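You operate a simulated robot arm through the tools that you are given. There is no shell and no other tool.

You are at the controls of a simulated robot arm. One attempt, no reset.

## Task
Take the long foam filler out of the boom bed, pack the long mic and latch the case.
Fine: The filler goes on the trunk top; the mic lies tape up; lid shut, both latches locked.

It is judged by the outcome, as a careful person would: the job done as asked, and still so three seconds after it is handed in. It fails if anything else is knocked over, pushed out of place, dropped, spilled or broken. Lids that push on must go on centred and level and be pressed home; caps that screw on are set level and turned clockwise until they are tight.

## Robot
A 6-joint arm with a two-finger gripper, fixed in place. Base frame: the origin is on the floor under the middle of its stand, x ahead of it, y to its left, z up. Units: mm, degrees, N and s.
It reaches about 1572 mm from its shoulder. Its first joint turns from -166.0 to 166.0 degrees. Payload 2.45 kg.
The tool frame sits at the grasp point between the pads (the TCP): z along the fingers, y along the line on which they close. The tips reach 20 mm beyond it. The gripper opens to 140 mm; its body begins 168 mm behind the TCP.
Orientation is told as [roll, pitch, yaw] about the base's x, y, z axes, in that order, counted from this pose: with the fingers straight down and closing along the base's y, the tool's x points along the base's -x, its y along +y and its z along -z.

## Interface
- The arm moves only by the tool nudge_tool. Its arguments are lists of equal length, an entry for each row: "rot": the turn, a rotation vector about the base's x, y, z in degrees, a list of three; "dp": the shift along the base's x, y, z in mm, a list of three; "jaw": the gripper command, from -1 (shut) to 1 (fully open), values between in proportion. In form: {"rot": [[ax, ay, az], ...], "dp": [[tx, ty, tz], ...], "jaw": [jaw, ...]}. A call has 1 to 20 rows; each row is the pose to reach, as a shift and turn from the pose commanded when the call began. A row lasts 0.2 s, in which the tool goes at most 50 mm and 8.6 degrees; a call with a longer step from one row to the next is refused whole, and so is a gripper value outside its range. A pose out of reach is approached as far as the arm can. The call stops where the force on the tool passes 70 N (or 10 N more than at its start, if that is more) or the arm is blocked; 0.2 s more then pass. Each finger travels about 45 mm/s and halts on what it meets, pressing with about 40 N; the grip force reading is that of the motor and also rises with nothing between the fingers. The clock runs only during rows and for 0.2 s after the last one: add rows that repeat a pose to give the fingers time. The reply holds the time, the measured pose of the TCP, the force on the tool along the base axes, the opening and the grip force, in the units named above and with some noise, with the torque about the TCP (base axes, N m) and any sound that the robot's microphone picked up.
- Cameras (640 x 400 px; columns grow to the right, rows downward): "scene" is fixed at [54.2, 637.3, 1507.6]; the picture's right is [0.77, 0.64, 0.00], its down [0.49, -0.59, -0.64] and it looks along [-0.41, 0.49, -0.77] (base axes); focal length 214 px, centre (320, 200). "wrist" rides on the gripper at [78, 11, -209] in the tool frame; the picture's right is [-0.14, 0.99, 0.00], its down [-0.92, -0.13, -0.37] and it looks along [-0.36, -0.05, 0.93] (tool axes); focal length 280 px, centre (320, 200). There is no depth. A picture from a camera that has moved, and an enlarged one, comes with that camera's place and axes in the base frame and with its lens. The place of the scene camera against the robot may be out by one fixed shift of up to 25 mm in any direction.
- snapshot(camera): a new picture of that camera. No time passes.
- enlarge(camera, box): a new picture of the part [left, top, right, bottom] of that camera's present view, enlarged. No time passes.
- hand_in(): hands the job in; it is judged then, once.

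Places have to be worked out from the pictures, the camera data and where the tool is seen. Open the gripper and draw the arm clear of the work before you hand the job in, unless the task says otherwise.

The tools are called after "Request:" as a command line: name --argument value ..., lists and objects as JSON in quotes. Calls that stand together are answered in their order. nudge_tool: Moves the arm, as the interface text tells. Its arguments: {"type":"object","properties":{"rot":{"type":"array"},"dp":{"type":"array"},"jaw":{"type":"array"}},"required":["rot","dp","jaw"]} The other tools are called the same way: snapshot (camera) takes a picture; enlarge (camera, box) takes an enlarged picture of a part of a camera's view; hand_in () hands the job in.

At the start:

```text
clock: 0.0
eef_pos: [505.4, 252.9, 1493.6]
tcp_rot: [-0.2, 0.0, 0.1]
contact_force: [-0.1, -0.2, 0.8]
ft_torque: [-0.01, 0.02, -0.02]
finger_gap: 139.9
grasp_force: 0.1
```

scene: 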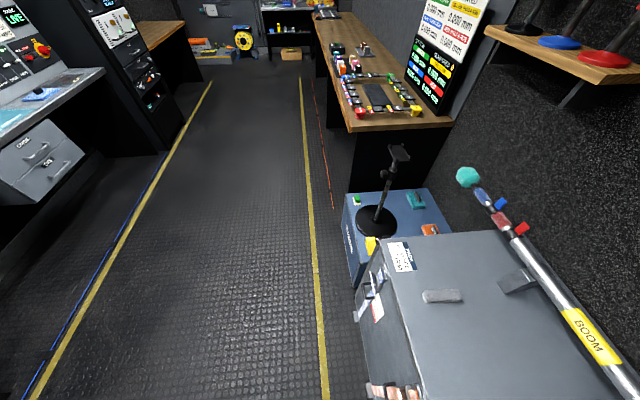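
wrist: 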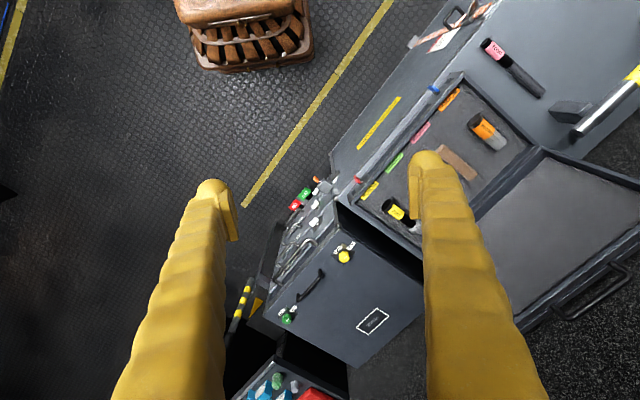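

The first pictures show an open case with coloured labels on the trunk, seen by the wrist camera. I'll enlarge the views to read the details before moving.

Request:
enlarge --camera "wrist" --box '[320, 0, 640, 200]'

Request:
enlarge --camera "wrist" --box '[220, 160, 480, 400]'

Request:
enlarge --camera "scene" --box '[320, 200, 640, 400]'

```text
2.00 times, centred on (480, 100) of wrist
camera zoom: at [426.5, 264.6, 1702.9], right [0.14, 0.99, 0.0], down [0.92, -0.13, 0.37], along [0.37, -0.05, -0.93], focal length 561 px, centre (0, 400)
```

zoom: 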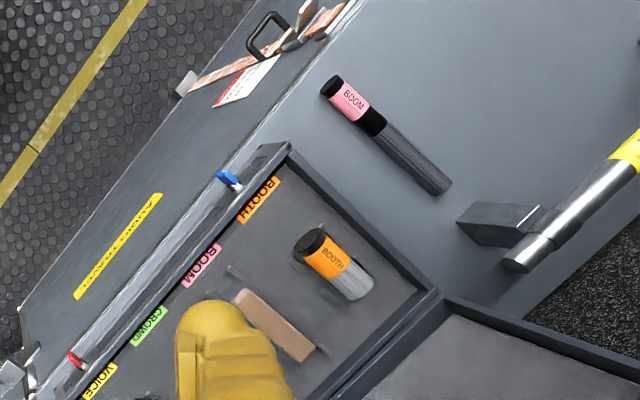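

```text
1.67 times, centred on (350, 280) of wrist
camera zoom: at [426.5, 264.6, 1702.9], right [0.14, 0.99, 0.0], down [0.92, -0.13, 0.37], along [0.37, -0.05, -0.93], focal length 467 px, centre (270, 67)
```

zoom: 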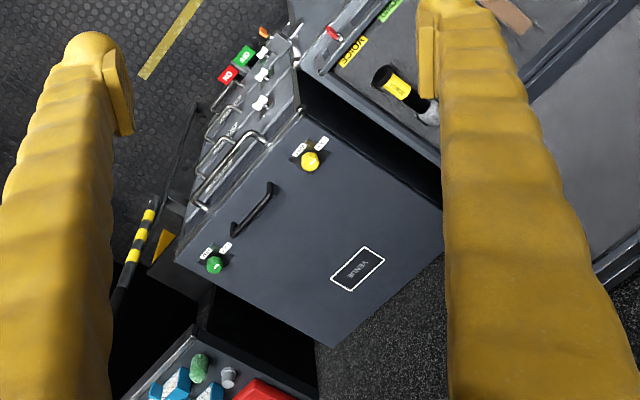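

```text
2.00 times, centred on (480, 300) of scene
camera zoom: at [54.2, 637.3, 1507.6], right [0.77, 0.64, 0.0], down [0.49, -0.59, -0.64], along [-0.41, 0.49, -0.77], focal length 429 px, centre (0, 0)
```

zoom: 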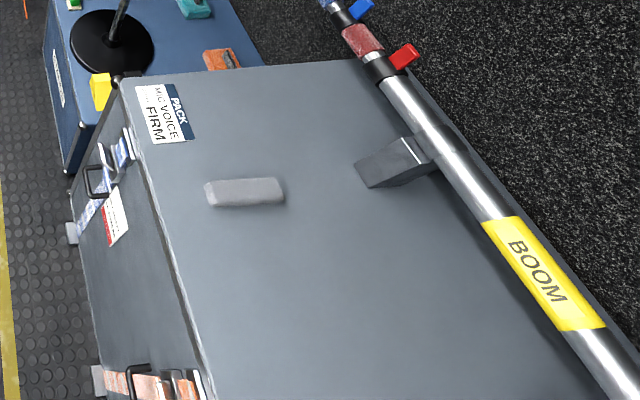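

The case sits ahead-left on the trunk, with beds for BOOTH, BOOM, CROWD and VOICE; the pink BOOM mic lies on the trunk behind it. I'll move the arm, staying high, along +y to get a second viewpoint for triangulation.

Request:
nudge_tool --rot '[[0, 0, 0], [0, 0, 0], [0, 0, 0], [0, 0, 0], [0, 0, 0], [0, 0, 0], [0, 0, 0], [0, 0, 0], [0, 0, 0]]' --dp '[[0, 40, 0], [-10, 80, 0], [-20, 120, 0], [-30, 160, 0], [-40, 200, 0], [-50, 240, 0], [-60, 280, 0], [-70, 320, 0], [-70, 320, 0]]' --jaw '[1, 1, 1, 1, 1, 1, 1, 1, 1]'

Request:
snapshot --camera "wrist"

Request:
snapshot --camera "scene"

```text
clock: 2.0
eef_pos: [435.9, 574.4, 1492.1]
tcp_rot: [-0.1, -0.2, -0.1]
contact_force: [-0.3, -0.8, -0.4]
ft_torque: [0.02, -0.01, 0.01]
finger_gap: 139.8
grasp_force: 0.0
```

```text
taken
camera wrist: at [357.2, 584.8, 1703.0], right [0.14, 0.99, 0.0], down [0.92, -0.13, 0.37], along [0.37, -0.05, -0.93], focal length 280 px, centre (320, 200)
```

wrist: 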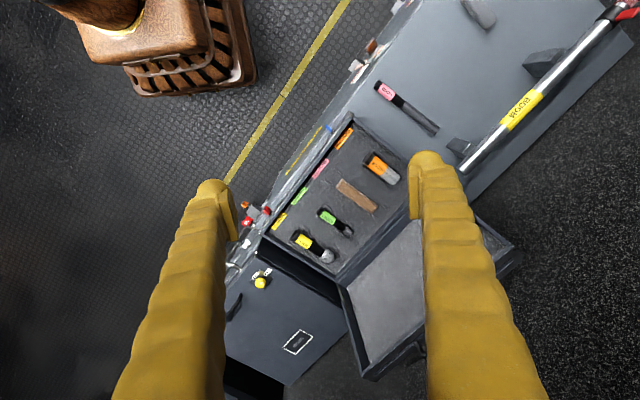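

```text
taken
```

scene: 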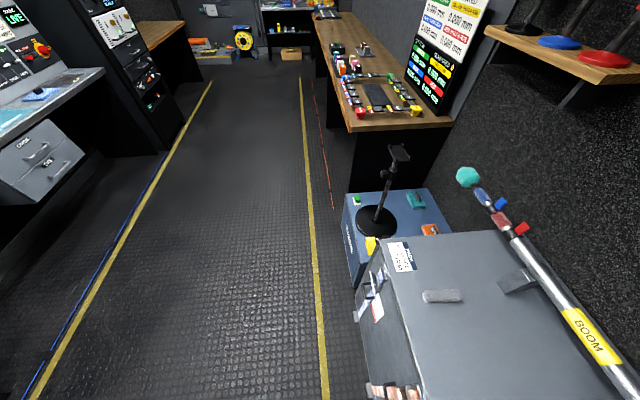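

Triangulating the mic puts the trunk top near z≈790 and the case centred near (715, 590), turned about 45°. I'll yaw the gripper 45° and come lower above it for a closer look.

Request:
nudge_tool --rot '[[0, 0, 5], [0, 0, 10], [0, 0, 15], [0, 0, 20], [0, 0, 25], [0, 0, 30], [0, 0, 35], [0, 0, 40], [0, 0, 45], [0, 0, 45]]' --dp '[[24, -2, -32], [47, -5, -65], [71, -7, -97], [94, -10, -130], [118, -12, -162], [141, -15, -195], [165, -17, -227], [188, -20, -260], [212, -22, -292], [212, -22, -292]]' --jaw '[1, 1, 1, 1, 1, 1, 1, 1, 1, 1]'

Request:
snapshot --camera "wrist"

Request:
snapshot --camera "scene"

```text
clock: 4.2
eef_pos: [648.7, 553.2, 1199.8]
tcp_rot: [-0.1, -0.1, 45.0]
contact_force: [-0.1, -0.4, -0.3]
ft_torque: [0.0, -0.01, 0.03]
finger_gap: 139.9
grasp_force: 0.1
```

```text
taken
camera wrist: at [583.3, 504.5, 1409.6], right [-0.6, 0.8, 0.0], down [0.74, 0.56, 0.37], along [0.3, 0.22, -0.93], focal length 280 px, centre (320, 200)
```

wrist: 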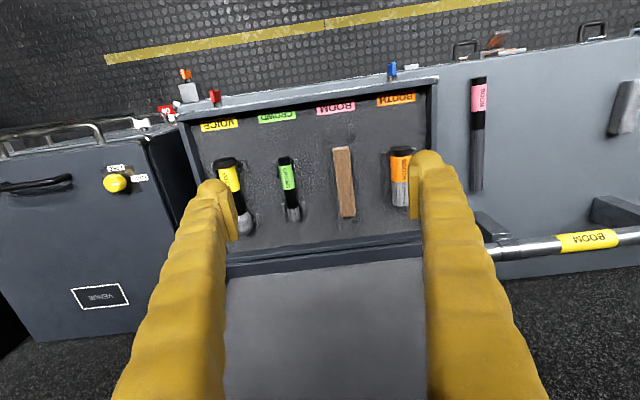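

```text
taken
```

scene: 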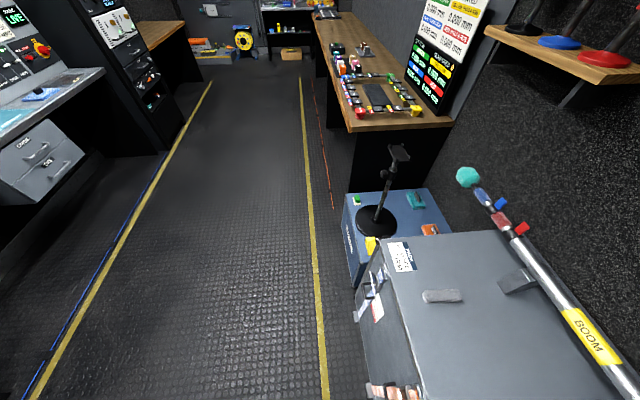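

Request:
enlarge --camera "wrist" --box '[160, 50, 460, 240]'

Request:
enlarge --camera "wrist" --box '[420, 30, 640, 170]'

Request:
enlarge --camera "wrist" --box '[100, 50, 260, 150]'

Request:
enlarge --camera "wrist" --box '[340, 40, 460, 115]'

```text
2.11 times, centred on (310, 145) of wrist
camera zoom: at [583.3, 504.5, 1409.6], right [-0.6, 0.8, 0.0], down [0.74, 0.56, 0.37], along [0.3, 0.22, -0.93], focal length 590 px, centre (341, 316)
```

zoom: 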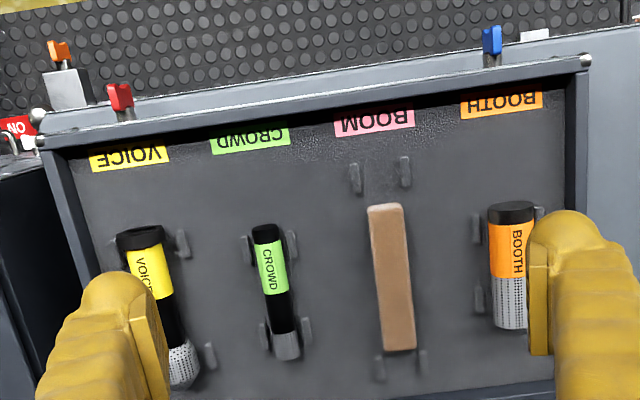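

```text
2.86 times, centred on (530, 100) of wrist
camera zoom: at [583.3, 504.5, 1409.6], right [-0.6, 0.8, 0.0], down [0.74, 0.56, 0.37], along [0.3, 0.22, -0.93], focal length 801 px, centre (-280, 486)
```

zoom: 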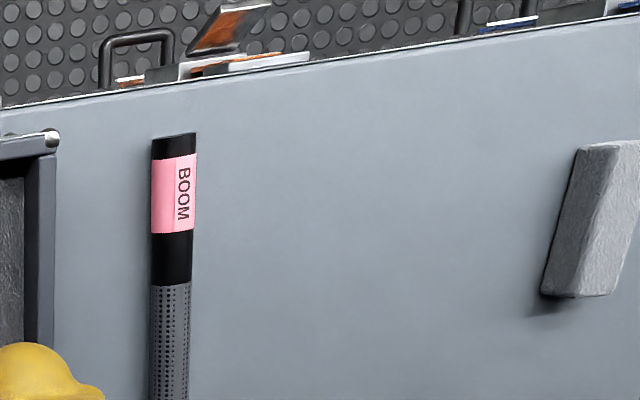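

```text
4.00 times, centred on (180, 100) of wrist
camera zoom: at [583.3, 504.5, 1409.6], right [-0.6, 0.8, 0.0], down [0.74, 0.56, 0.37], along [0.3, 0.22, -0.93], focal length 1122 px, centre (880, 600)
```

zoom: 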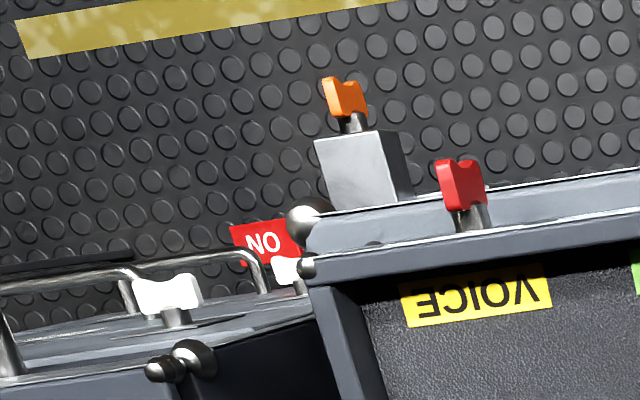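

```text
5.33 times, centred on (400, 78) of wrist
camera zoom: at [583.3, 504.5, 1409.6], right [-0.6, 0.8, 0.0], down [0.74, 0.56, 0.37], along [0.3, 0.22, -0.93], focal length 1495 px, centre (-107, 853)
```

zoom: 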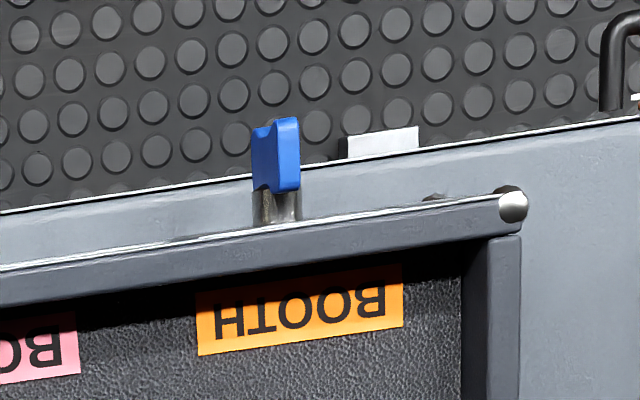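

The case is now clear: pegs in each bed, the brown filler in the BOOM bed, mic on the trunk to the right with tape end toward the aisle, and two wing-knob latches (red, blue) on the front edge. I'll shift sideways toward the mic and go a bit lower for a stereo view.

Request:
nudge_tool --rot '[[0, 0, 0], [0, 0, 0], [0, 0, 0], [0, 0, 0], [0, 0, 0], [0, 0, 0]]' --dp '[[-25, 25, -15], [-50, 50, -30], [-75, 75, -50], [-100, 100, -70], [-120, 120, -90], [-120, 120, -100]]' --jaw '[1, 1, 1, 1, 1, 1]'

Request:
snapshot --camera "wrist"

Request:
snapshot --camera "scene"

```text
clock: 5.6
eef_pos: [528.5, 673.7, 1100.8]
tcp_rot: [-0.1, -0.1, 45.0]
contact_force: [0.1, 0.6, -0.3]
ft_torque: [0.0, -0.02, -0.01]
finger_gap: 139.9
grasp_force: 0.1
```

```text
taken
camera wrist: at [463.5, 625.2, 1312.0], right [-0.6, 0.8, 0.0], down [0.74, 0.56, 0.37], along [0.3, 0.22, -0.93], focal length 280 px, centre (320, 200)
```

wrist: 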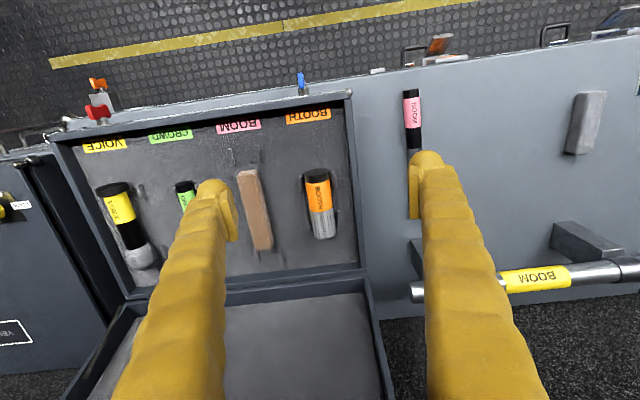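

```text
taken
```

scene: 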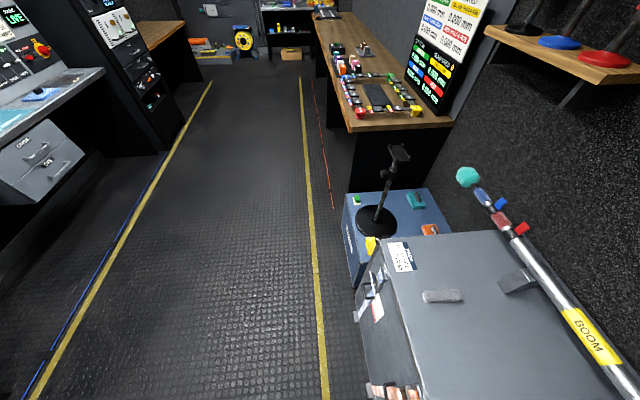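

From the two views I get: the case aligned at 45° with its rim at z≈852, the filler centred near (698, 656) with its long axis along (0.7, 0.7), and the mic parallel to it on the trunk. The lid stands nearly upright behind. I'll move over the filler at a safe height with the jaws half open.

Request:
nudge_tool --rot '[[0, 0, 0], [0, 0, 0], [0, 0, 0], [0, 0, 0], [0, 0, 0], [0, 0, 0], [0, 0, 0]]' --dp '[[35, -4, -15], [70, -8, -30], [105, -11, -50], [140, -15, -70], [170, -17, -90], [170, -17, -100], [170, -17, -100]]' --jaw '[0.5, 0.2, 0.1, 0.1, 0.1, 0.1, 0.1]'

Request:
snapshot --camera "wrist"

Request:
enlarge --camera "wrist" --box '[220, 20, 420, 160]'

```text
clock: 7.2
eef_pos: [699.8, 655.1, 1000.1]
tcp_rot: [-0.1, -0.2, 45.0]
contact_force: [-0.5, 0.4, 1.3]
ft_torque: [0.02, 0.0, 0.03]
finger_gap: 76.9
grasp_force: 0.1
```

```text
taken
camera wrist: at [634.9, 607.4, 1210.2], right [-0.6, 0.8, 0.0], down [0.74, 0.56, 0.37], along [0.3, 0.22, -0.93], focal length 280 px, centre (320, 200)
```

wrist: 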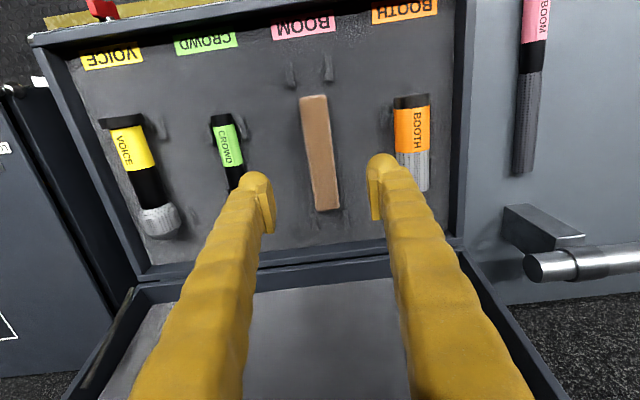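

```text
2.86 times, centred on (320, 90) of wrist
camera zoom: at [634.9, 607.4, 1210.2], right [-0.6, 0.8, 0.0], down [0.74, 0.56, 0.37], along [0.3, 0.22, -0.93], focal length 801 px, centre (320, 514)
```

zoom: 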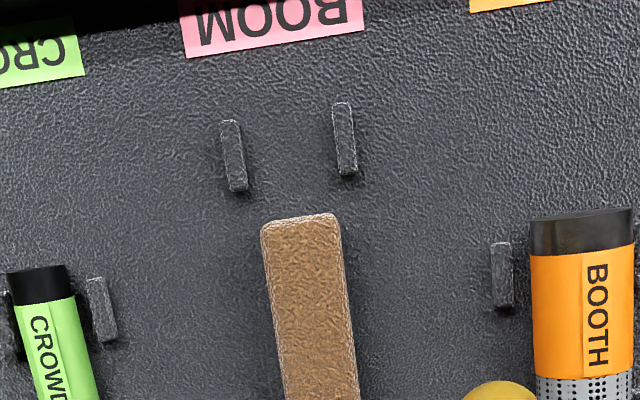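

The filler's top face is at z≈835, centred at about s=−31, f=963 in case axes, with clear room for both fingers between the neighbouring pegs. I'll centre on it and descend to tips ≈ 860, then look again.

Request:
nudge_tool --rot '[[0, 0, -1.5], [0, 0, -1.5], [0, 0, -1.5], [0, 0, -1.5], [0, 0, -1.5]]' --dp '[[3, 4, -30], [3, 4, -60], [3, 4, -90], [3, 4, -120], [3, 4, -120]]' --jaw '[0.05, 0.05, 0.05, 0.05, 0.05]'

Request:
snapshot --camera "wrist"

Request:
enlarge --camera "wrist" --box '[200, 80, 440, 230]'

```text
clock: 8.4
eef_pos: [701.9, 659.8, 882.2]
tcp_rot: [-0.1, 0.0, 43.6]
contact_force: [-0.4, -0.4, 0.7]
ft_torque: [0.01, 0.01, 0.04]
finger_gap: 73.3
grasp_force: 0.1
```

```text
taken
camera wrist: at [636.4, 613.1, 1092.4], right [-0.58, 0.81, 0.0], down [0.76, 0.54, 0.37], along [0.3, 0.21, -0.93], focal length 280 px, centre (320, 200)
```

wrist: 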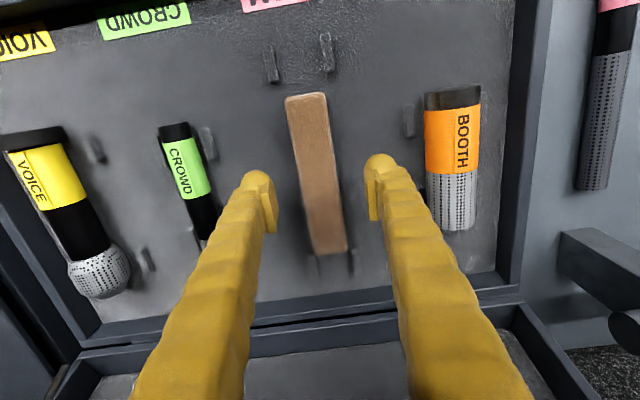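

```text
2.67 times, centred on (320, 155) of wrist
camera zoom: at [636.4, 613.1, 1092.4], right [-0.58, 0.81, 0.0], down [0.76, 0.54, 0.37], along [0.3, 0.21, -0.93], focal length 748 px, centre (320, 320)
```

zoom: 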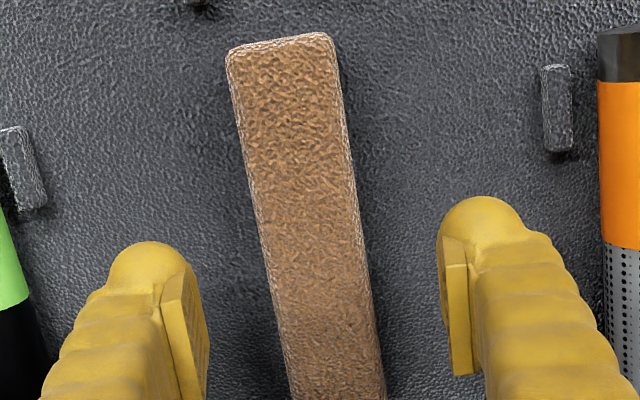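

The filler is nicely between the open fingers, about 3 mm toward −s of centre. I'll correct that and descend to tips ≈ 832, reading the force.

Request:
nudge_tool --rot '[[0, 0, 0], [0, 0, 0], [0, 0, 0], [0, 0, 0]]' --dp '[[2, -2, -10], [2, -2, -20], [2, -2, -30], [2, -2, -30]]' --jaw '[0.05, 0.05, 0.05, 0.05]'

Request:
enlarge --camera "wrist" --box '[200, 80, 440, 230]'

```text
clock: 9.4
eef_pos: [701.1, 657.5, 850.9]
tcp_rot: [-0.2, -0.1, 43.5]
contact_force: [-0.2, -0.1, 0.5]
ft_torque: [0.01, 0.0, 0.04]
finger_gap: 73.9
grasp_force: 0.1
```

```text
2.67 times, centred on (320, 155) of wrist
camera zoom: at [637.3, 610.7, 1061.6], right [-0.58, 0.81, 0.0], down [0.76, 0.54, 0.37], along [0.3, 0.21, -0.93], focal length 748 px, centre (320, 320)
```

zoom: 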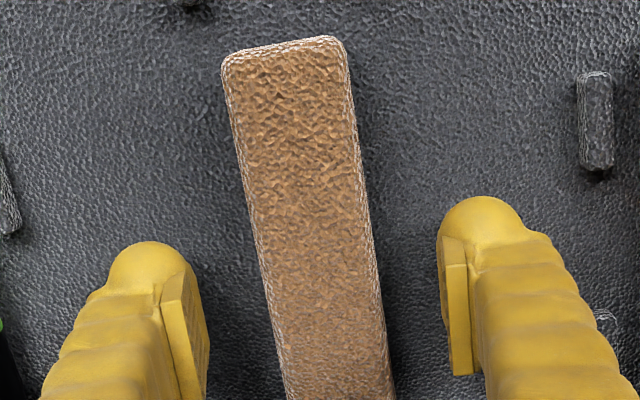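

No contact yet with tips near 831. I'll step down carefully.

Request:
nudge_tool --rot '[[0, 0, 0], [0, 0, 0], [0, 0, 0]]' --dp '[[0, 0, -3], [0, 0, -6], [0, 0, -6]]' --jaw '[0.05, 0.05, 0.05]'

Request:
enlarge --camera "wrist" --box '[200, 80, 440, 230]'

```text
clock: 10.2
eef_pos: [702.8, 657.5, 844.4]
tcp_rot: [-0.2, -0.1, 43.5]
contact_force: [0.1, 0.6, -0.2]
ft_torque: [0.01, 0.02, -0.02]
finger_gap: 73.5
grasp_force: 0.0
```

```text
2.67 times, centred on (320, 155) of wrist
camera zoom: at [637.6, 610.6, 1055.5], right [-0.58, 0.81, 0.0], down [0.76, 0.54, 0.37], along [0.3, 0.21, -0.93], focal length 748 px, centre (320, 320)
```

zoom: 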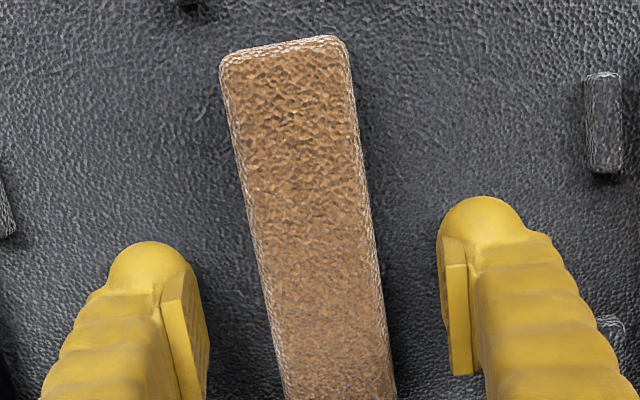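

Still free with tips near 824. Another few millimetres down.

Request:
nudge_tool --rot '[[0, 0, 0], [0, 0, 0], [0, 0, 0]]' --dp '[[0, 0, -2], [0, 0, -4], [0, 0, -4]]' --jaw '[0.05, 0.05, 0.05]'

Request:
nudge_tool --rot '[[0, 0, 0], [0, 0, 0], [0, 0, 0]]' --dp '[[0, 0, -2], [0, 0, -4], [0, 0, -4]]' --jaw '[0.05, 0.05, 0.05]'

```text
clock: 11.0
eef_pos: [702.5, 656.9, 843.4]
tcp_rot: [-0.2, -0.3, 43.5]
contact_force: [-11.0, -16.5, 67.2]
ft_torque: [0.12, 0.79, 0.17]
finger_gap: 73.6
grasp_force: 0.0
```

```text
clock: 11.3
eef_pos: [703.2, 656.9, 844.4]
tcp_rot: [0.0, -0.3, 43.6]
contact_force: [-7.1, -8.9, 17.6]
ft_torque: [0.02, 0.41, 0.23]
finger_gap: 73.4
grasp_force: 0.1
stopped in row 1: the force on the tool passed its limit at 86 N (the readings are from after the stop); the commanded pose is now the measured one
```

The tips met the bed floor at about z=823. I'll lift 2 mm off it and close on the filler.

Request:
nudge_tool --rot '[[0, 0, 0], [0, 0, 0], [0, 0, 0], [0, 0, 0], [0, 0, 0], [0, 0, 0], [0, 0, 0], [0, 0, 0]]' --dp '[[0, 0, 2], [0, 0, 2], [0, 0, 2], [0, 0, 2], [0, 0, 2], [0, 0, 2], [0, 0, 2], [0, 0, 2]]' --jaw '[0.05, -0.2, -0.4, -0.6, -0.8, -1, -1, -1]'

Request:
enlarge --camera "wrist" --box '[200, 80, 440, 230]'

```text
clock: 13.1
eef_pos: [702.6, 657.6, 846.4]
tcp_rot: [-0.1, -0.3, 43.5]
contact_force: [-0.8, 1.7, 11.4]
ft_torque: [0.08, 0.11, 0.03]
finger_gap: 30.2
grasp_force: 39.7
```

```text
2.67 times, centred on (320, 155) of wrist
camera zoom: at [637.4, 610.7, 1055.5], right [-0.58, 0.81, 0.0], down [0.75, 0.54, 0.37], along [0.3, 0.22, -0.93], focal length 748 px, centre (320, 320)
```

zoom: 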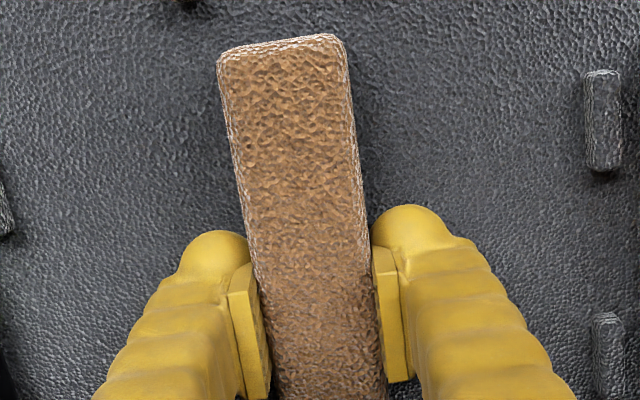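

The filler is gripped at 30 mm. I'll lift it straight up slowly.

Request:
nudge_tool --rot '[[0, 0, 0], [0, 0, 0], [0, 0, 0], [0, 0, 0], [0, 0, 0], [0, 0, 0], [0, 0, 0]]' --dp '[[0, 0, 5], [0, 0, 15], [0, 0, 30], [0, 0, 55], [0, 0, 80], [0, 0, 110], [0, 0, 110]]' --jaw '[-1, -1, -1, -1, -1, -1, -1]'

Request:
snapshot --camera "wrist"

Request:
enlarge --camera "wrist" --box '[200, 20, 440, 230]'

```text
clock: 14.7
eef_pos: [705.7, 658.6, 957.0]
tcp_rot: [-0.1, -0.2, 43.4]
contact_force: [-0.1, 0.2, 0.9]
ft_torque: [-0.02, -0.03, -0.02]
finger_gap: 30.0
grasp_force: 40.2
```

```text
taken
camera wrist: at [638.9, 611.1, 1165.7], right [-0.58, 0.81, 0.0], down [0.75, 0.54, 0.37], along [0.3, 0.22, -0.93], focal length 280 px, centre (320, 200)
```

wrist: 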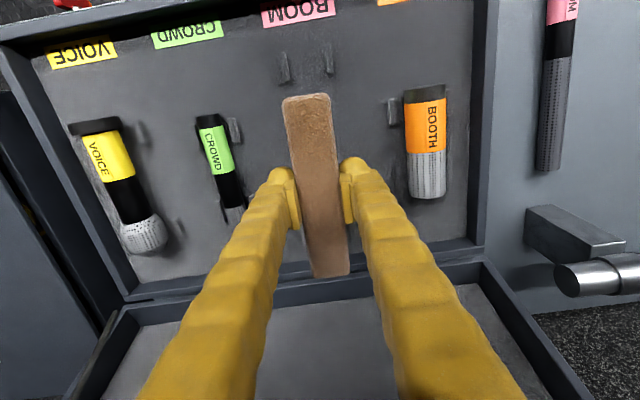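

```text
1.90 times, centred on (320, 125) of wrist
camera zoom: at [638.9, 611.1, 1165.7], right [-0.58, 0.81, 0.0], down [0.75, 0.54, 0.37], along [0.3, 0.22, -0.93], focal length 534 px, centre (320, 343)
```

zoom: 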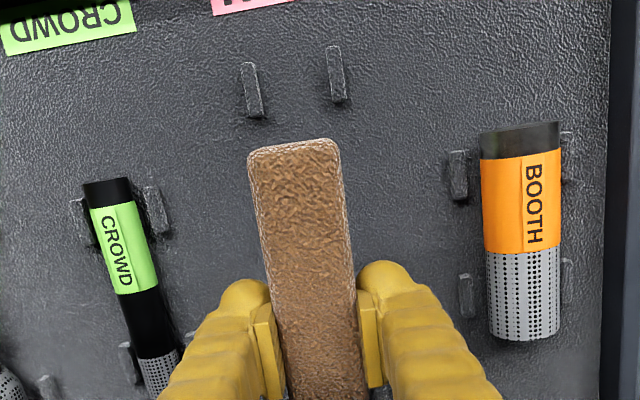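

The filler is out, held firmly and centred. I'll carry it over the case side and mic at a safe height toward the free trunk area between the mic and the grey block.

Request:
nudge_tool --rot '[[0, 0, 0], [0, 0, 0], [0, 0, 0], [0, 0, 0], [0, 0, 0], [0, 0, 0], [0, 0, 0], [0, 0, 0], [0, 0, 0], [0, 0, 0], [0, 0, 0], [0, 0, 0], [0, 0, 0]]' --dp '[[-15, 12, 20], [-45, 36, 23], [-75, 60, 23], [-107, 86, 23], [-139, 112, 23], [-171, 137, 23], [-203, 163, 23], [-235, 189, 23], [-267, 214, 23], [-299, 240, 23], [-331, 266, 23], [-356, 285, 23], [-356, 285, 23]]' --jaw '[-1, -1, -1, -1, -1, -1, -1, -1, -1, -1, -1, -1, -1]'

Request:
snapshot --camera "wrist"

Request:
snapshot --camera "scene"

```text
clock: 17.5
eef_pos: [348.9, 939.4, 977.3]
tcp_rot: [-0.2, -0.1, 43.6]
contact_force: [0.3, -0.5, -1.1]
ft_torque: [0.02, 0.0, 0.05]
finger_gap: 29.8
grasp_force: 39.8
```

```text
taken
camera wrist: at [282.0, 893.2, 1186.7], right [-0.58, 0.81, 0.0], down [0.75, 0.54, 0.37], along [0.3, 0.22, -0.93], focal length 280 px, centre (320, 200)
```

wrist: 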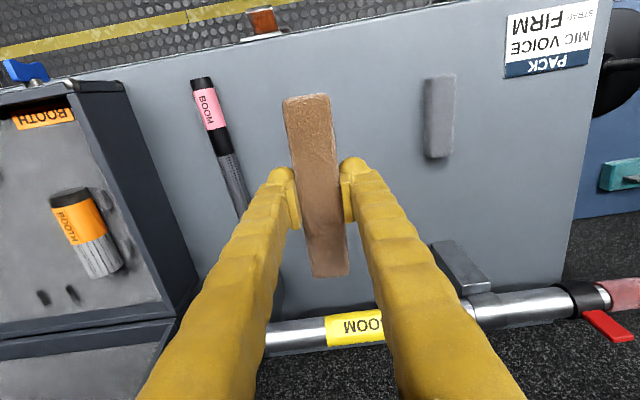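

```text
taken
```

scene: 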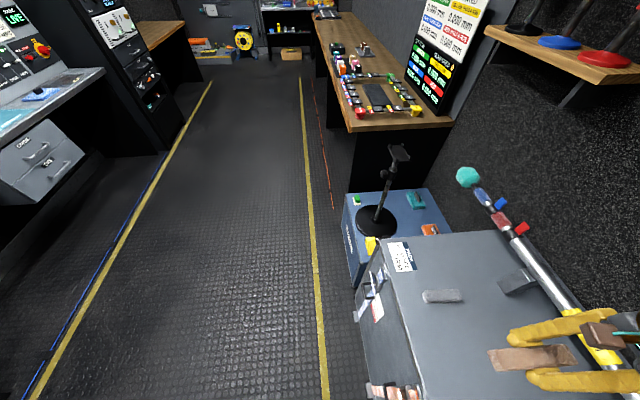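

The filler is above free trunk surface between the mic and the grey block. I'll descend to about TCP z=820 and check the gap.

Request:
nudge_tool --rot '[[0, 0, 1], [0, 0, 1.5], [0, 0, 1.5], [0, 0, 1.5], [0, 0, 1.5], [0, 0, 1.5]]' --dp '[[0, 0, -40], [0, 0, -80], [0, 0, -110], [0, 0, -140], [0, 0, -157], [0, 0, -157]]' --jaw '[-1, -1, -1, -1, -1, -1]'

Request:
snapshot --camera "wrist"

Request:
snapshot --camera "scene"

```text
clock: 18.9
eef_pos: [348.3, 941.1, 820.6]
tcp_rot: [-0.1, -0.3, 44.9]
contact_force: [-0.4, 0.0, -0.9]
ft_torque: [-0.02, 0.01, -0.05]
finger_gap: 29.9
grasp_force: 40.3
```

```text
taken
camera wrist: at [283.3, 892.7, 1030.0], right [-0.6, 0.8, 0.0], down [0.74, 0.56, 0.37], along [0.3, 0.22, -0.93], focal length 280 px, centre (320, 200)
```

wrist: 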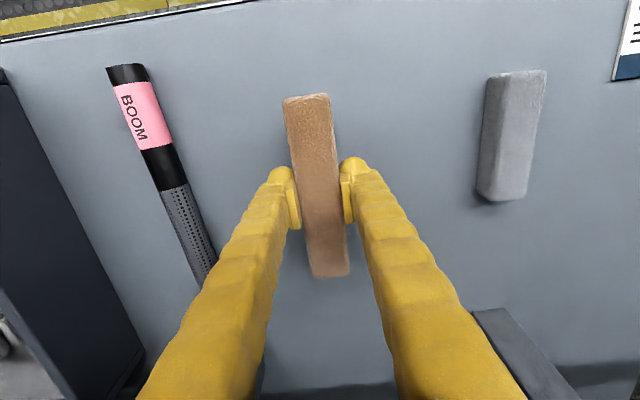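

```text
taken
```

scene: 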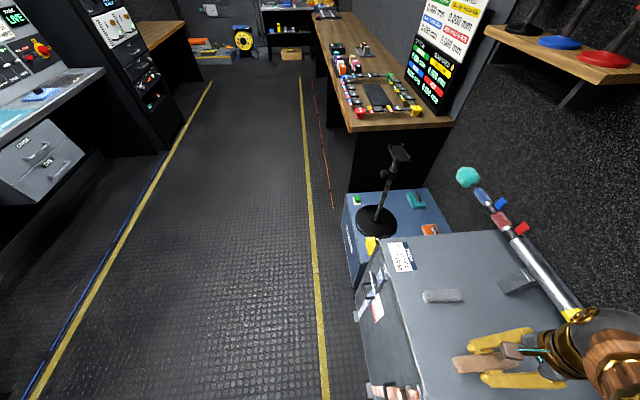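

Everything around is clear; triangulation of the mic puts its top at z≈775, so the trunk top should be near 745. I'll lower to TCP≈785 then creep down watching the force.

Request:
nudge_tool --rot '[[0, 0, 0], [0, 0, 0], [0, 0, 0], [0, 0, 0], [0, 0, 0]]' --dp '[[0, 0, -10], [0, 0, -20], [0, 0, -30], [0, 0, -38], [0, 0, -38]]' --jaw '[-1, -1, -1, -1, -1]'

Request:
snapshot --camera "wrist"

```text
clock: 20.1
eef_pos: [347.0, 943.1, 784.6]
tcp_rot: [-0.1, -0.1, 45.0]
contact_force: [0.0, 0.0, 0.3]
ft_torque: [0.03, 0.0, 0.0]
finger_gap: 30.1
grasp_force: 39.3
```

```text
taken
camera wrist: at [282.4, 893.5, 993.0], right [-0.6, 0.8, 0.0], down [0.74, 0.56, 0.37], along [0.3, 0.22, -0.93], focal length 280 px, centre (320, 200)
```

wrist: 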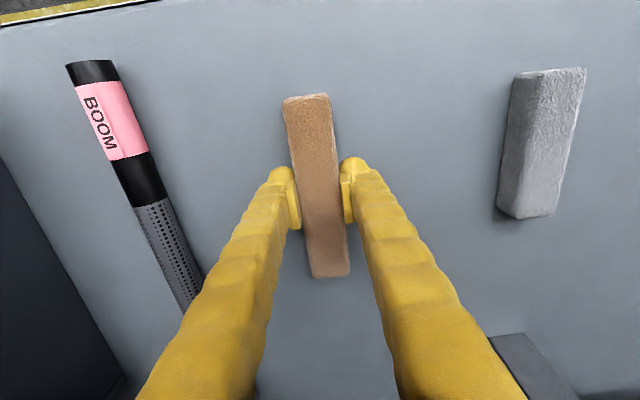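

Still free at TCP 784.6. Creeping down in small steps.

Request:
nudge_tool --rot '[[0, 0, 0], [0, 0, 0], [0, 0, 0], [0, 0, 0]]' --dp '[[0, 0, -3], [0, 0, -6], [0, 0, -9], [0, 0, -9]]' --jaw '[-1, -1, -1, -1]'

```text
clock: 21.0
eef_pos: [346.1, 942.5, 780.3]
tcp_rot: [0.0, -0.4, 45.0]
contact_force: [-2.2, -10.3, 17.8]
ft_torque: [-0.32, 0.17, 0.05]
finger_gap: 29.8
grasp_force: 40.0
stopped in row 4: the force on the tool passed its limit at 75 N (the readings are from after the stop); the commanded pose is now the measured one
```

Contact at TCP≈780: the filler is resting on the trunk top (z≈757). I'll open the fingers to release it, then rise.

Request:
nudge_tool --rot '[[0, 0, 0], [0, 0, 0], [0, 0, 0], [0, 0, 0], [0, 0, 0], [0, 0, 0]]' --dp '[[0, 0, 0], [0, 0, 0], [0, 0, 0], [0, 0, 0], [0, 0, 0], [0, 0, 0]]' --jaw '[-0.4, -0.2, 0, 0, 0, 0]'

Request:
snapshot --camera "wrist"

```text
clock: 22.4
eef_pos: [346.2, 941.5, 778.4]
tcp_rot: [0.0, -0.4, 45.0]
contact_force: [-2.8, 0.7, 20.7]
ft_torque: [-0.1, 0.09, 0.04]
finger_gap: 61.2
grasp_force: 0.2
```

```text
taken
camera wrist: at [282.5, 893.1, 988.5], right [-0.6, 0.8, 0.0], down [0.74, 0.56, 0.37], along [0.3, 0.23, -0.93], focal length 280 px, centre (320, 200)
```

wrist: 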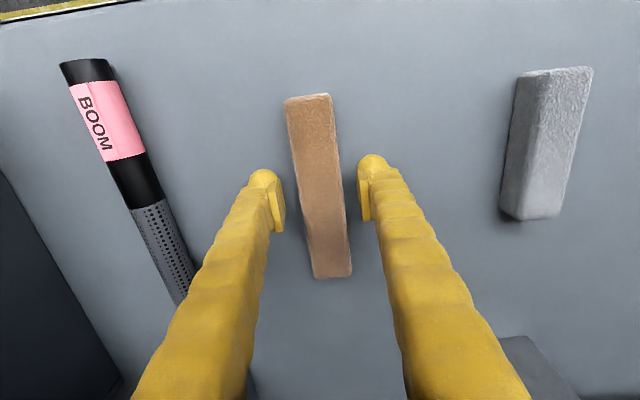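

The filler is released and lying flat on the trunk. I'll lift straight up clear of it.

Request:
nudge_tool --rot '[[0, 0, 0], [0, 0, 0], [0, 0, 0], [0, 0, 0], [0, 0, 0], [0, 0, 0]]' --dp '[[0, 0, 10], [0, 0, 40], [0, 0, 80], [0, 0, 120], [0, 0, 150], [0, 0, 150]]' --jaw '[0.1, 0.1, 0.1, 0.1, 0.1, 0.1]'

Request:
snapshot --camera "wrist"

Request:
enlarge --camera "wrist" --box '[80, 40, 280, 190]'

Request:
snapshot --camera "scene"

```text
clock: 23.8
eef_pos: [348.4, 942.9, 928.9]
tcp_rot: [-0.1, -0.4, 44.9]
contact_force: [0.0, -0.8, -1.1]
ft_torque: [-0.01, -0.01, -0.02]
finger_gap: 77.0
grasp_force: 0.1
```

```text
taken
camera wrist: at [283.8, 893.3, 1139.2], right [-0.6, 0.8, 0.0], down [0.74, 0.56, 0.37], along [0.3, 0.23, -0.93], focal length 280 px, centre (320, 200)
```

wrist: 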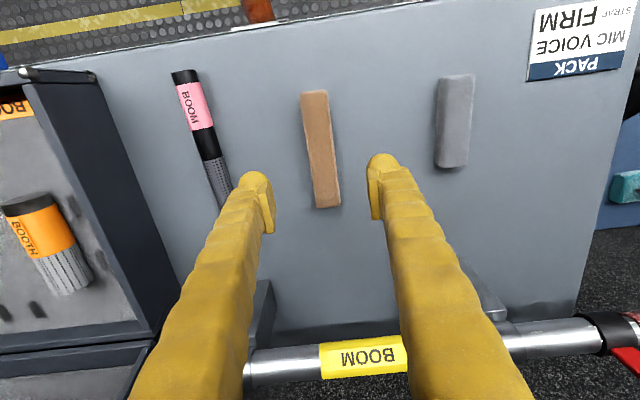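

```text
2.67 times, centred on (180, 115) of wrist
camera zoom: at [283.8, 893.3, 1139.2], right [-0.6, 0.8, 0.0], down [0.74, 0.56, 0.37], along [0.3, 0.23, -0.93], focal length 748 px, centre (693, 427)
```

zoom: 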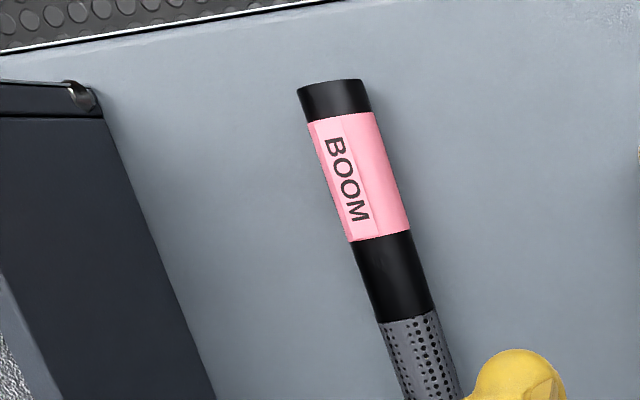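

```text
taken
```

scene: 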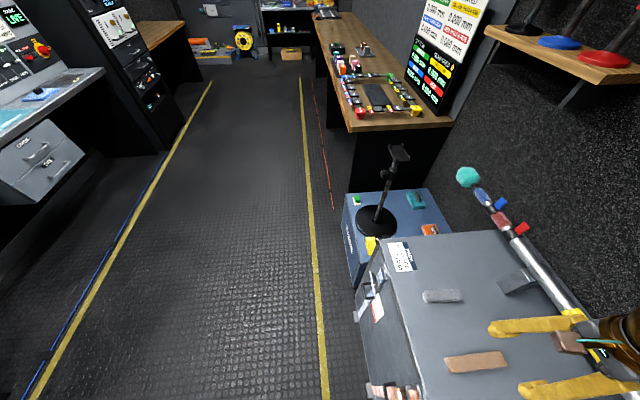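

The tape with the BOOM text faces straight up. Now I'll move sideways over the mic, staying at this height.

Request:
nudge_tool --rot '[[0, 0, 0], [0, 0, 0], [0, 0, 0], [0, 0, 0], [0, 0, 0]]' --dp '[[30, -30, 0], [60, -60, 0], [90, -88, 0], [103, -98, 0], [103, -98, 0]]' --jaw '[0.1, 0.1, 0.1, 0.1, 0.1]'

Request:
snapshot --camera "wrist"

Request:
enlarge --camera "wrist" --box '[220, 40, 420, 240]'

```text
clock: 25.0
eef_pos: [451.4, 841.2, 929.6]
tcp_rot: [0.1, -0.4, 45.0]
contact_force: [-0.3, 0.4, 0.0]
ft_torque: [-0.03, 0.0, 0.01]
finger_gap: 77.0
grasp_force: 0.0
```

```text
taken
camera wrist: at [385.3, 792.5, 1138.3], right [-0.6, 0.8, 0.0], down [0.74, 0.56, 0.37], along [0.3, 0.23, -0.93], focal length 280 px, centre (320, 200)
```

wrist: 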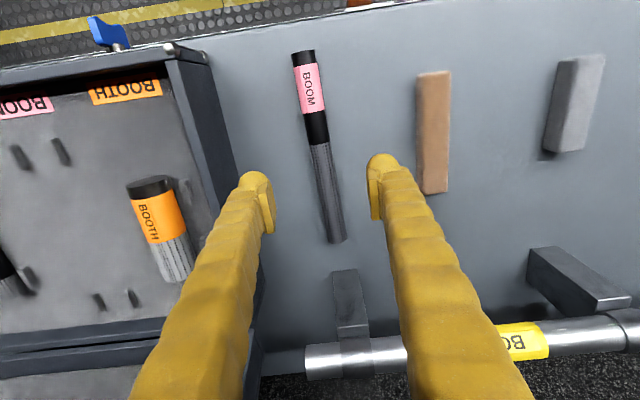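

```text
2.00 times, centred on (320, 140) of wrist
camera zoom: at [385.3, 792.5, 1138.3], right [-0.6, 0.8, 0.0], down [0.74, 0.56, 0.37], along [0.3, 0.23, -0.93], focal length 561 px, centre (320, 320)
```

zoom: 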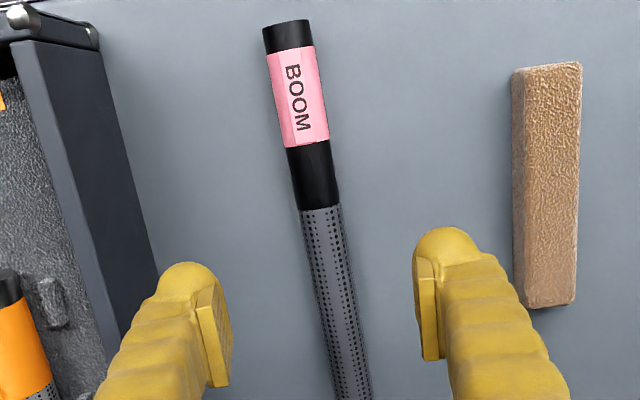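

The mic's axis is centred at about s=278, f=915 with a 1.4° tilt; the gripper is within 3 mm. I'll correct the position, tilt and yaw, and go down to TCP≈800.

Request:
nudge_tool --rot '[[0, 0.4, 1.4], [0, 0.4, 1.4], [0, 0.4, 1.4], [0, 0.4, 1.4], [0, 0.4, 1.4], [0, 0.4, 1.4]]' --dp '[[-1, 2.4, -30], [-1, 2.4, -60], [-1, 2.4, -90], [-1, 2.4, -115], [-1, 2.4, -130], [-1, 2.4, -130]]' --jaw '[0.1, 0.1, 0.1, 0.1, 0.1, 0.1]'

Request:
snapshot --camera "wrist"

Request:
enlarge --camera "wrist" --box '[220, 100, 420, 240]'

```text
clock: 26.4
eef_pos: [448.8, 846.1, 798.2]
tcp_rot: [0.4, -0.2, 46.4]
contact_force: [1.0, -1.0, 0.6]
ft_torque: [0.0, -0.02, -0.02]
finger_gap: 77.0
grasp_force: 0.0
```

```text
taken
camera wrist: at [387.3, 795.4, 1007.4], right [-0.62, 0.78, 0.01], down [0.73, 0.58, 0.37], along [0.29, 0.23, -0.93], focal length 280 px, centre (320, 200)
```

wrist: 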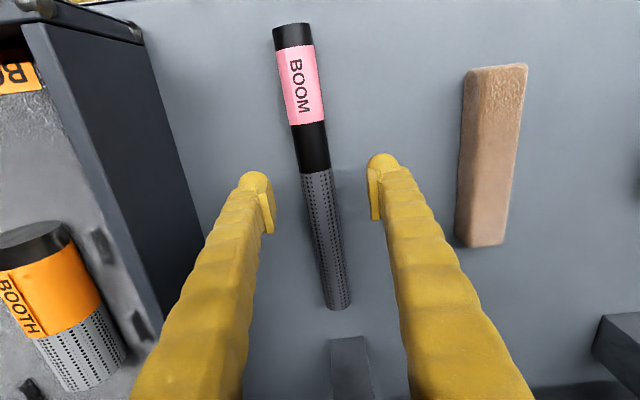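

```text
2.86 times, centred on (320, 170) of wrist
camera zoom: at [387.3, 795.4, 1007.4], right [-0.62, 0.78, 0.01], down [0.73, 0.58, 0.37], along [0.29, 0.23, -0.93], focal length 801 px, centre (320, 286)
```

zoom: 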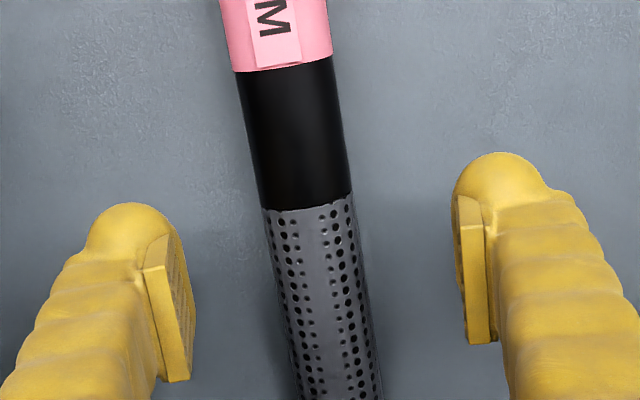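

The mic is centred between the pads. I'll descend the last 17 mm so that the tips stay just above the trunk top.

Request:
nudge_tool --rot '[[-0.3, 0.2, 0], [-0.3, 0.2, 0], [-0.3, 0.2, 0], [-0.3, 0.2, 0]]' --dp '[[0, 0, -6], [0, 0, -12], [0, 0, -16], [0, 0, -16]]' --jaw '[0.1, 0.1, 0.1, 0.1]'

Request:
enlarge --camera "wrist" --box '[220, 100, 420, 240]'

```text
clock: 27.4
eef_pos: [449.5, 847.0, 781.3]
tcp_rot: [0.2, 0.3, 46.4]
contact_force: [-0.2, 0.2, 0.8]
ft_torque: [0.0, 0.03, 0.0]
finger_gap: 76.8
grasp_force: 0.1
```

```text
2.86 times, centred on (320, 170) of wrist
camera zoom: at [387.9, 796.8, 992.4], right [-0.62, 0.78, 0.0], down [0.73, 0.58, 0.36], along [0.28, 0.23, -0.93], focal length 801 px, centre (320, 286)
```

zoom: 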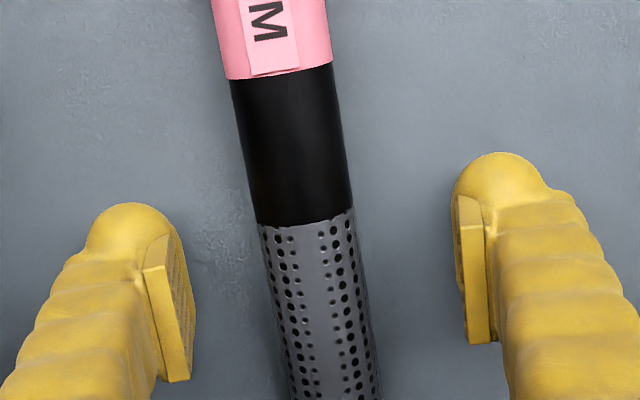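

Free of contact and centred; closing the jaws on the mic body.

Request:
nudge_tool --rot '[[0, 0, 0], [0, 0, 0], [0, 0, 0], [0, 0, 0], [0, 0, 0], [0, 0, 0], [0, 0, 0], [0, 0, 0]]' --dp '[[0, 0, 0], [0, 0, 0], [0, 0, 0], [0, 0, 0], [0, 0, 0], [0, 0, 0], [0, 0, 0], [0, 0, 0]]' --jaw '[-0.1, -0.3, -0.4, -0.5, -0.6, -0.8, -1, -1]'

Request:
enlarge --camera "wrist" --box '[220, 40, 420, 240]'

```text
clock: 29.2
eef_pos: [448.6, 846.3, 781.7]
tcp_rot: [0.3, 0.2, 46.4]
contact_force: [0.1, 0.8, 0.5]
ft_torque: [0.01, 0.0, 0.07]
finger_gap: 26.0
grasp_force: 39.6
```

```text
2.00 times, centred on (320, 140) of wrist
camera zoom: at [387.9, 796.8, 992.4], right [-0.62, 0.78, 0.0], down [0.73, 0.58, 0.36], along [0.28, 0.23, -0.93], focal length 561 px, centre (320, 320)
```

zoom: 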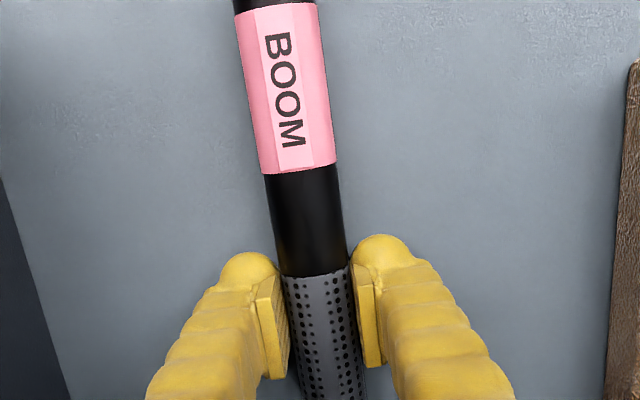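

The mic is held at 26 mm diameter with tape still up. I'll lift it vertically to clear the case rim.

Request:
nudge_tool --rot '[[0, 0, 0], [0, 0, 0], [0, 0, 0], [0, 0, 0], [0, 0, 0], [0, 0, 0], [0, 0, 0]]' --dp '[[0, 0, 10], [0, 0, 40], [0, 0, 80], [0, 0, 120], [0, 0, 160], [0, 0, 190], [0, 0, 190]]' --jaw '[-1, -1, -1, -1, -1, -1, -1]'

Request:
snapshot --camera "wrist"

```text
clock: 30.8
eef_pos: [447.3, 844.3, 973.8]
tcp_rot: [0.1, 0.3, 46.3]
contact_force: [0.4, 0.4, -2.1]
ft_torque: [0.02, -0.03, 0.0]
finger_gap: 25.7
grasp_force: 40.1
```

```text
taken
camera wrist: at [385.9, 795.4, 1184.2], right [-0.62, 0.78, 0.0], down [0.73, 0.58, 0.36], along [0.28, 0.23, -0.93], focal length 280 px, centre (320, 200)
```

wrist: 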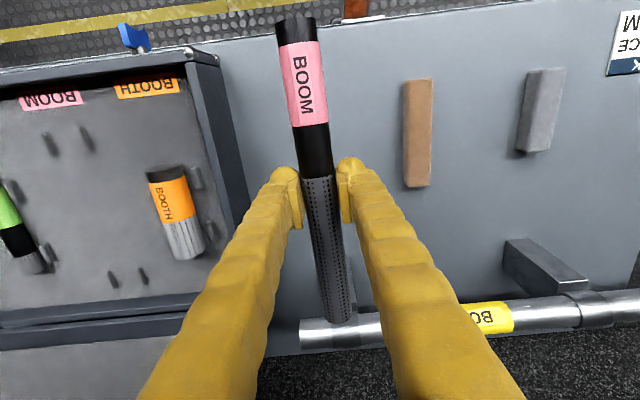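

The mic is level in the grip, and the empty BOOM bed with its four pegs is visible: centre at s≈−29.6, f≈958. I'll carry the mic over the bed at this height, turning back to 45°.

Request:
nudge_tool --rot '[[0, 0, 0], [0, 0, -0.3], [0, -0.1, -0.6], [0, -0.1, -1], [0, -0.2, -1], [0, -0.2, -1], [0, -0.2, -1], [0, -0.2, -1], [0, -0.2, -1], [0, -0.2, -1]]' --dp '[[20, -15, 0], [50, -38, 0], [85, -64, 0], [120, -90, 0], [155, -117, 0], [190, -143, 0], [220, -166, 0], [240, -181, 0], [250, -188.5, 0], [250, -188.5, 0]]' --jaw '[-1, -1, -1, -1, -1, -1, -1, -1, -1, -1]'

Request:
snapshot --camera "wrist"

Request:
enlarge --camera "wrist" --box '[220, 20, 420, 160]'

```text
clock: 33.0
eef_pos: [700.0, 656.7, 972.0]
tcp_rot: [0.2, 0.0, 45.4]
contact_force: [0.3, -1.3, -1.7]
ft_torque: [-0.02, 0.04, 0.02]
finger_gap: 25.9
grasp_force: 40.2
```

```text
taken
camera wrist: at [636.5, 609.0, 1182.6], right [-0.61, 0.79, 0.0], down [0.74, 0.57, 0.37], along [0.29, 0.22, -0.93], focal length 280 px, centre (320, 200)
```

wrist: 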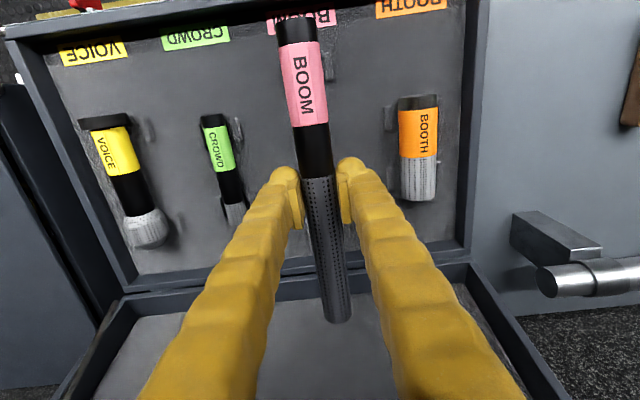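

```text
2.86 times, centred on (320, 90) of wrist
camera zoom: at [636.5, 609.0, 1182.6], right [-0.61, 0.79, 0.0], down [0.74, 0.57, 0.37], along [0.29, 0.22, -0.93], focal length 801 px, centre (320, 514)
```

zoom: 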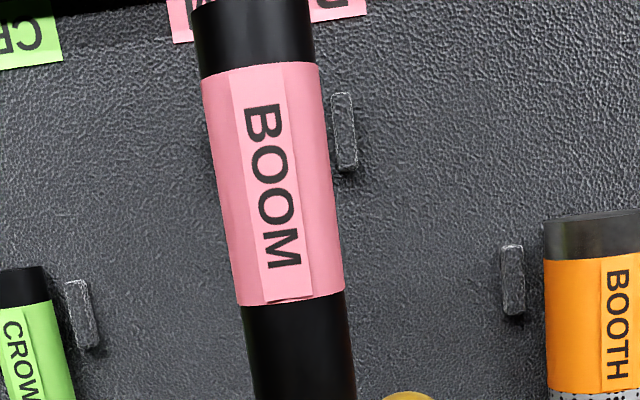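

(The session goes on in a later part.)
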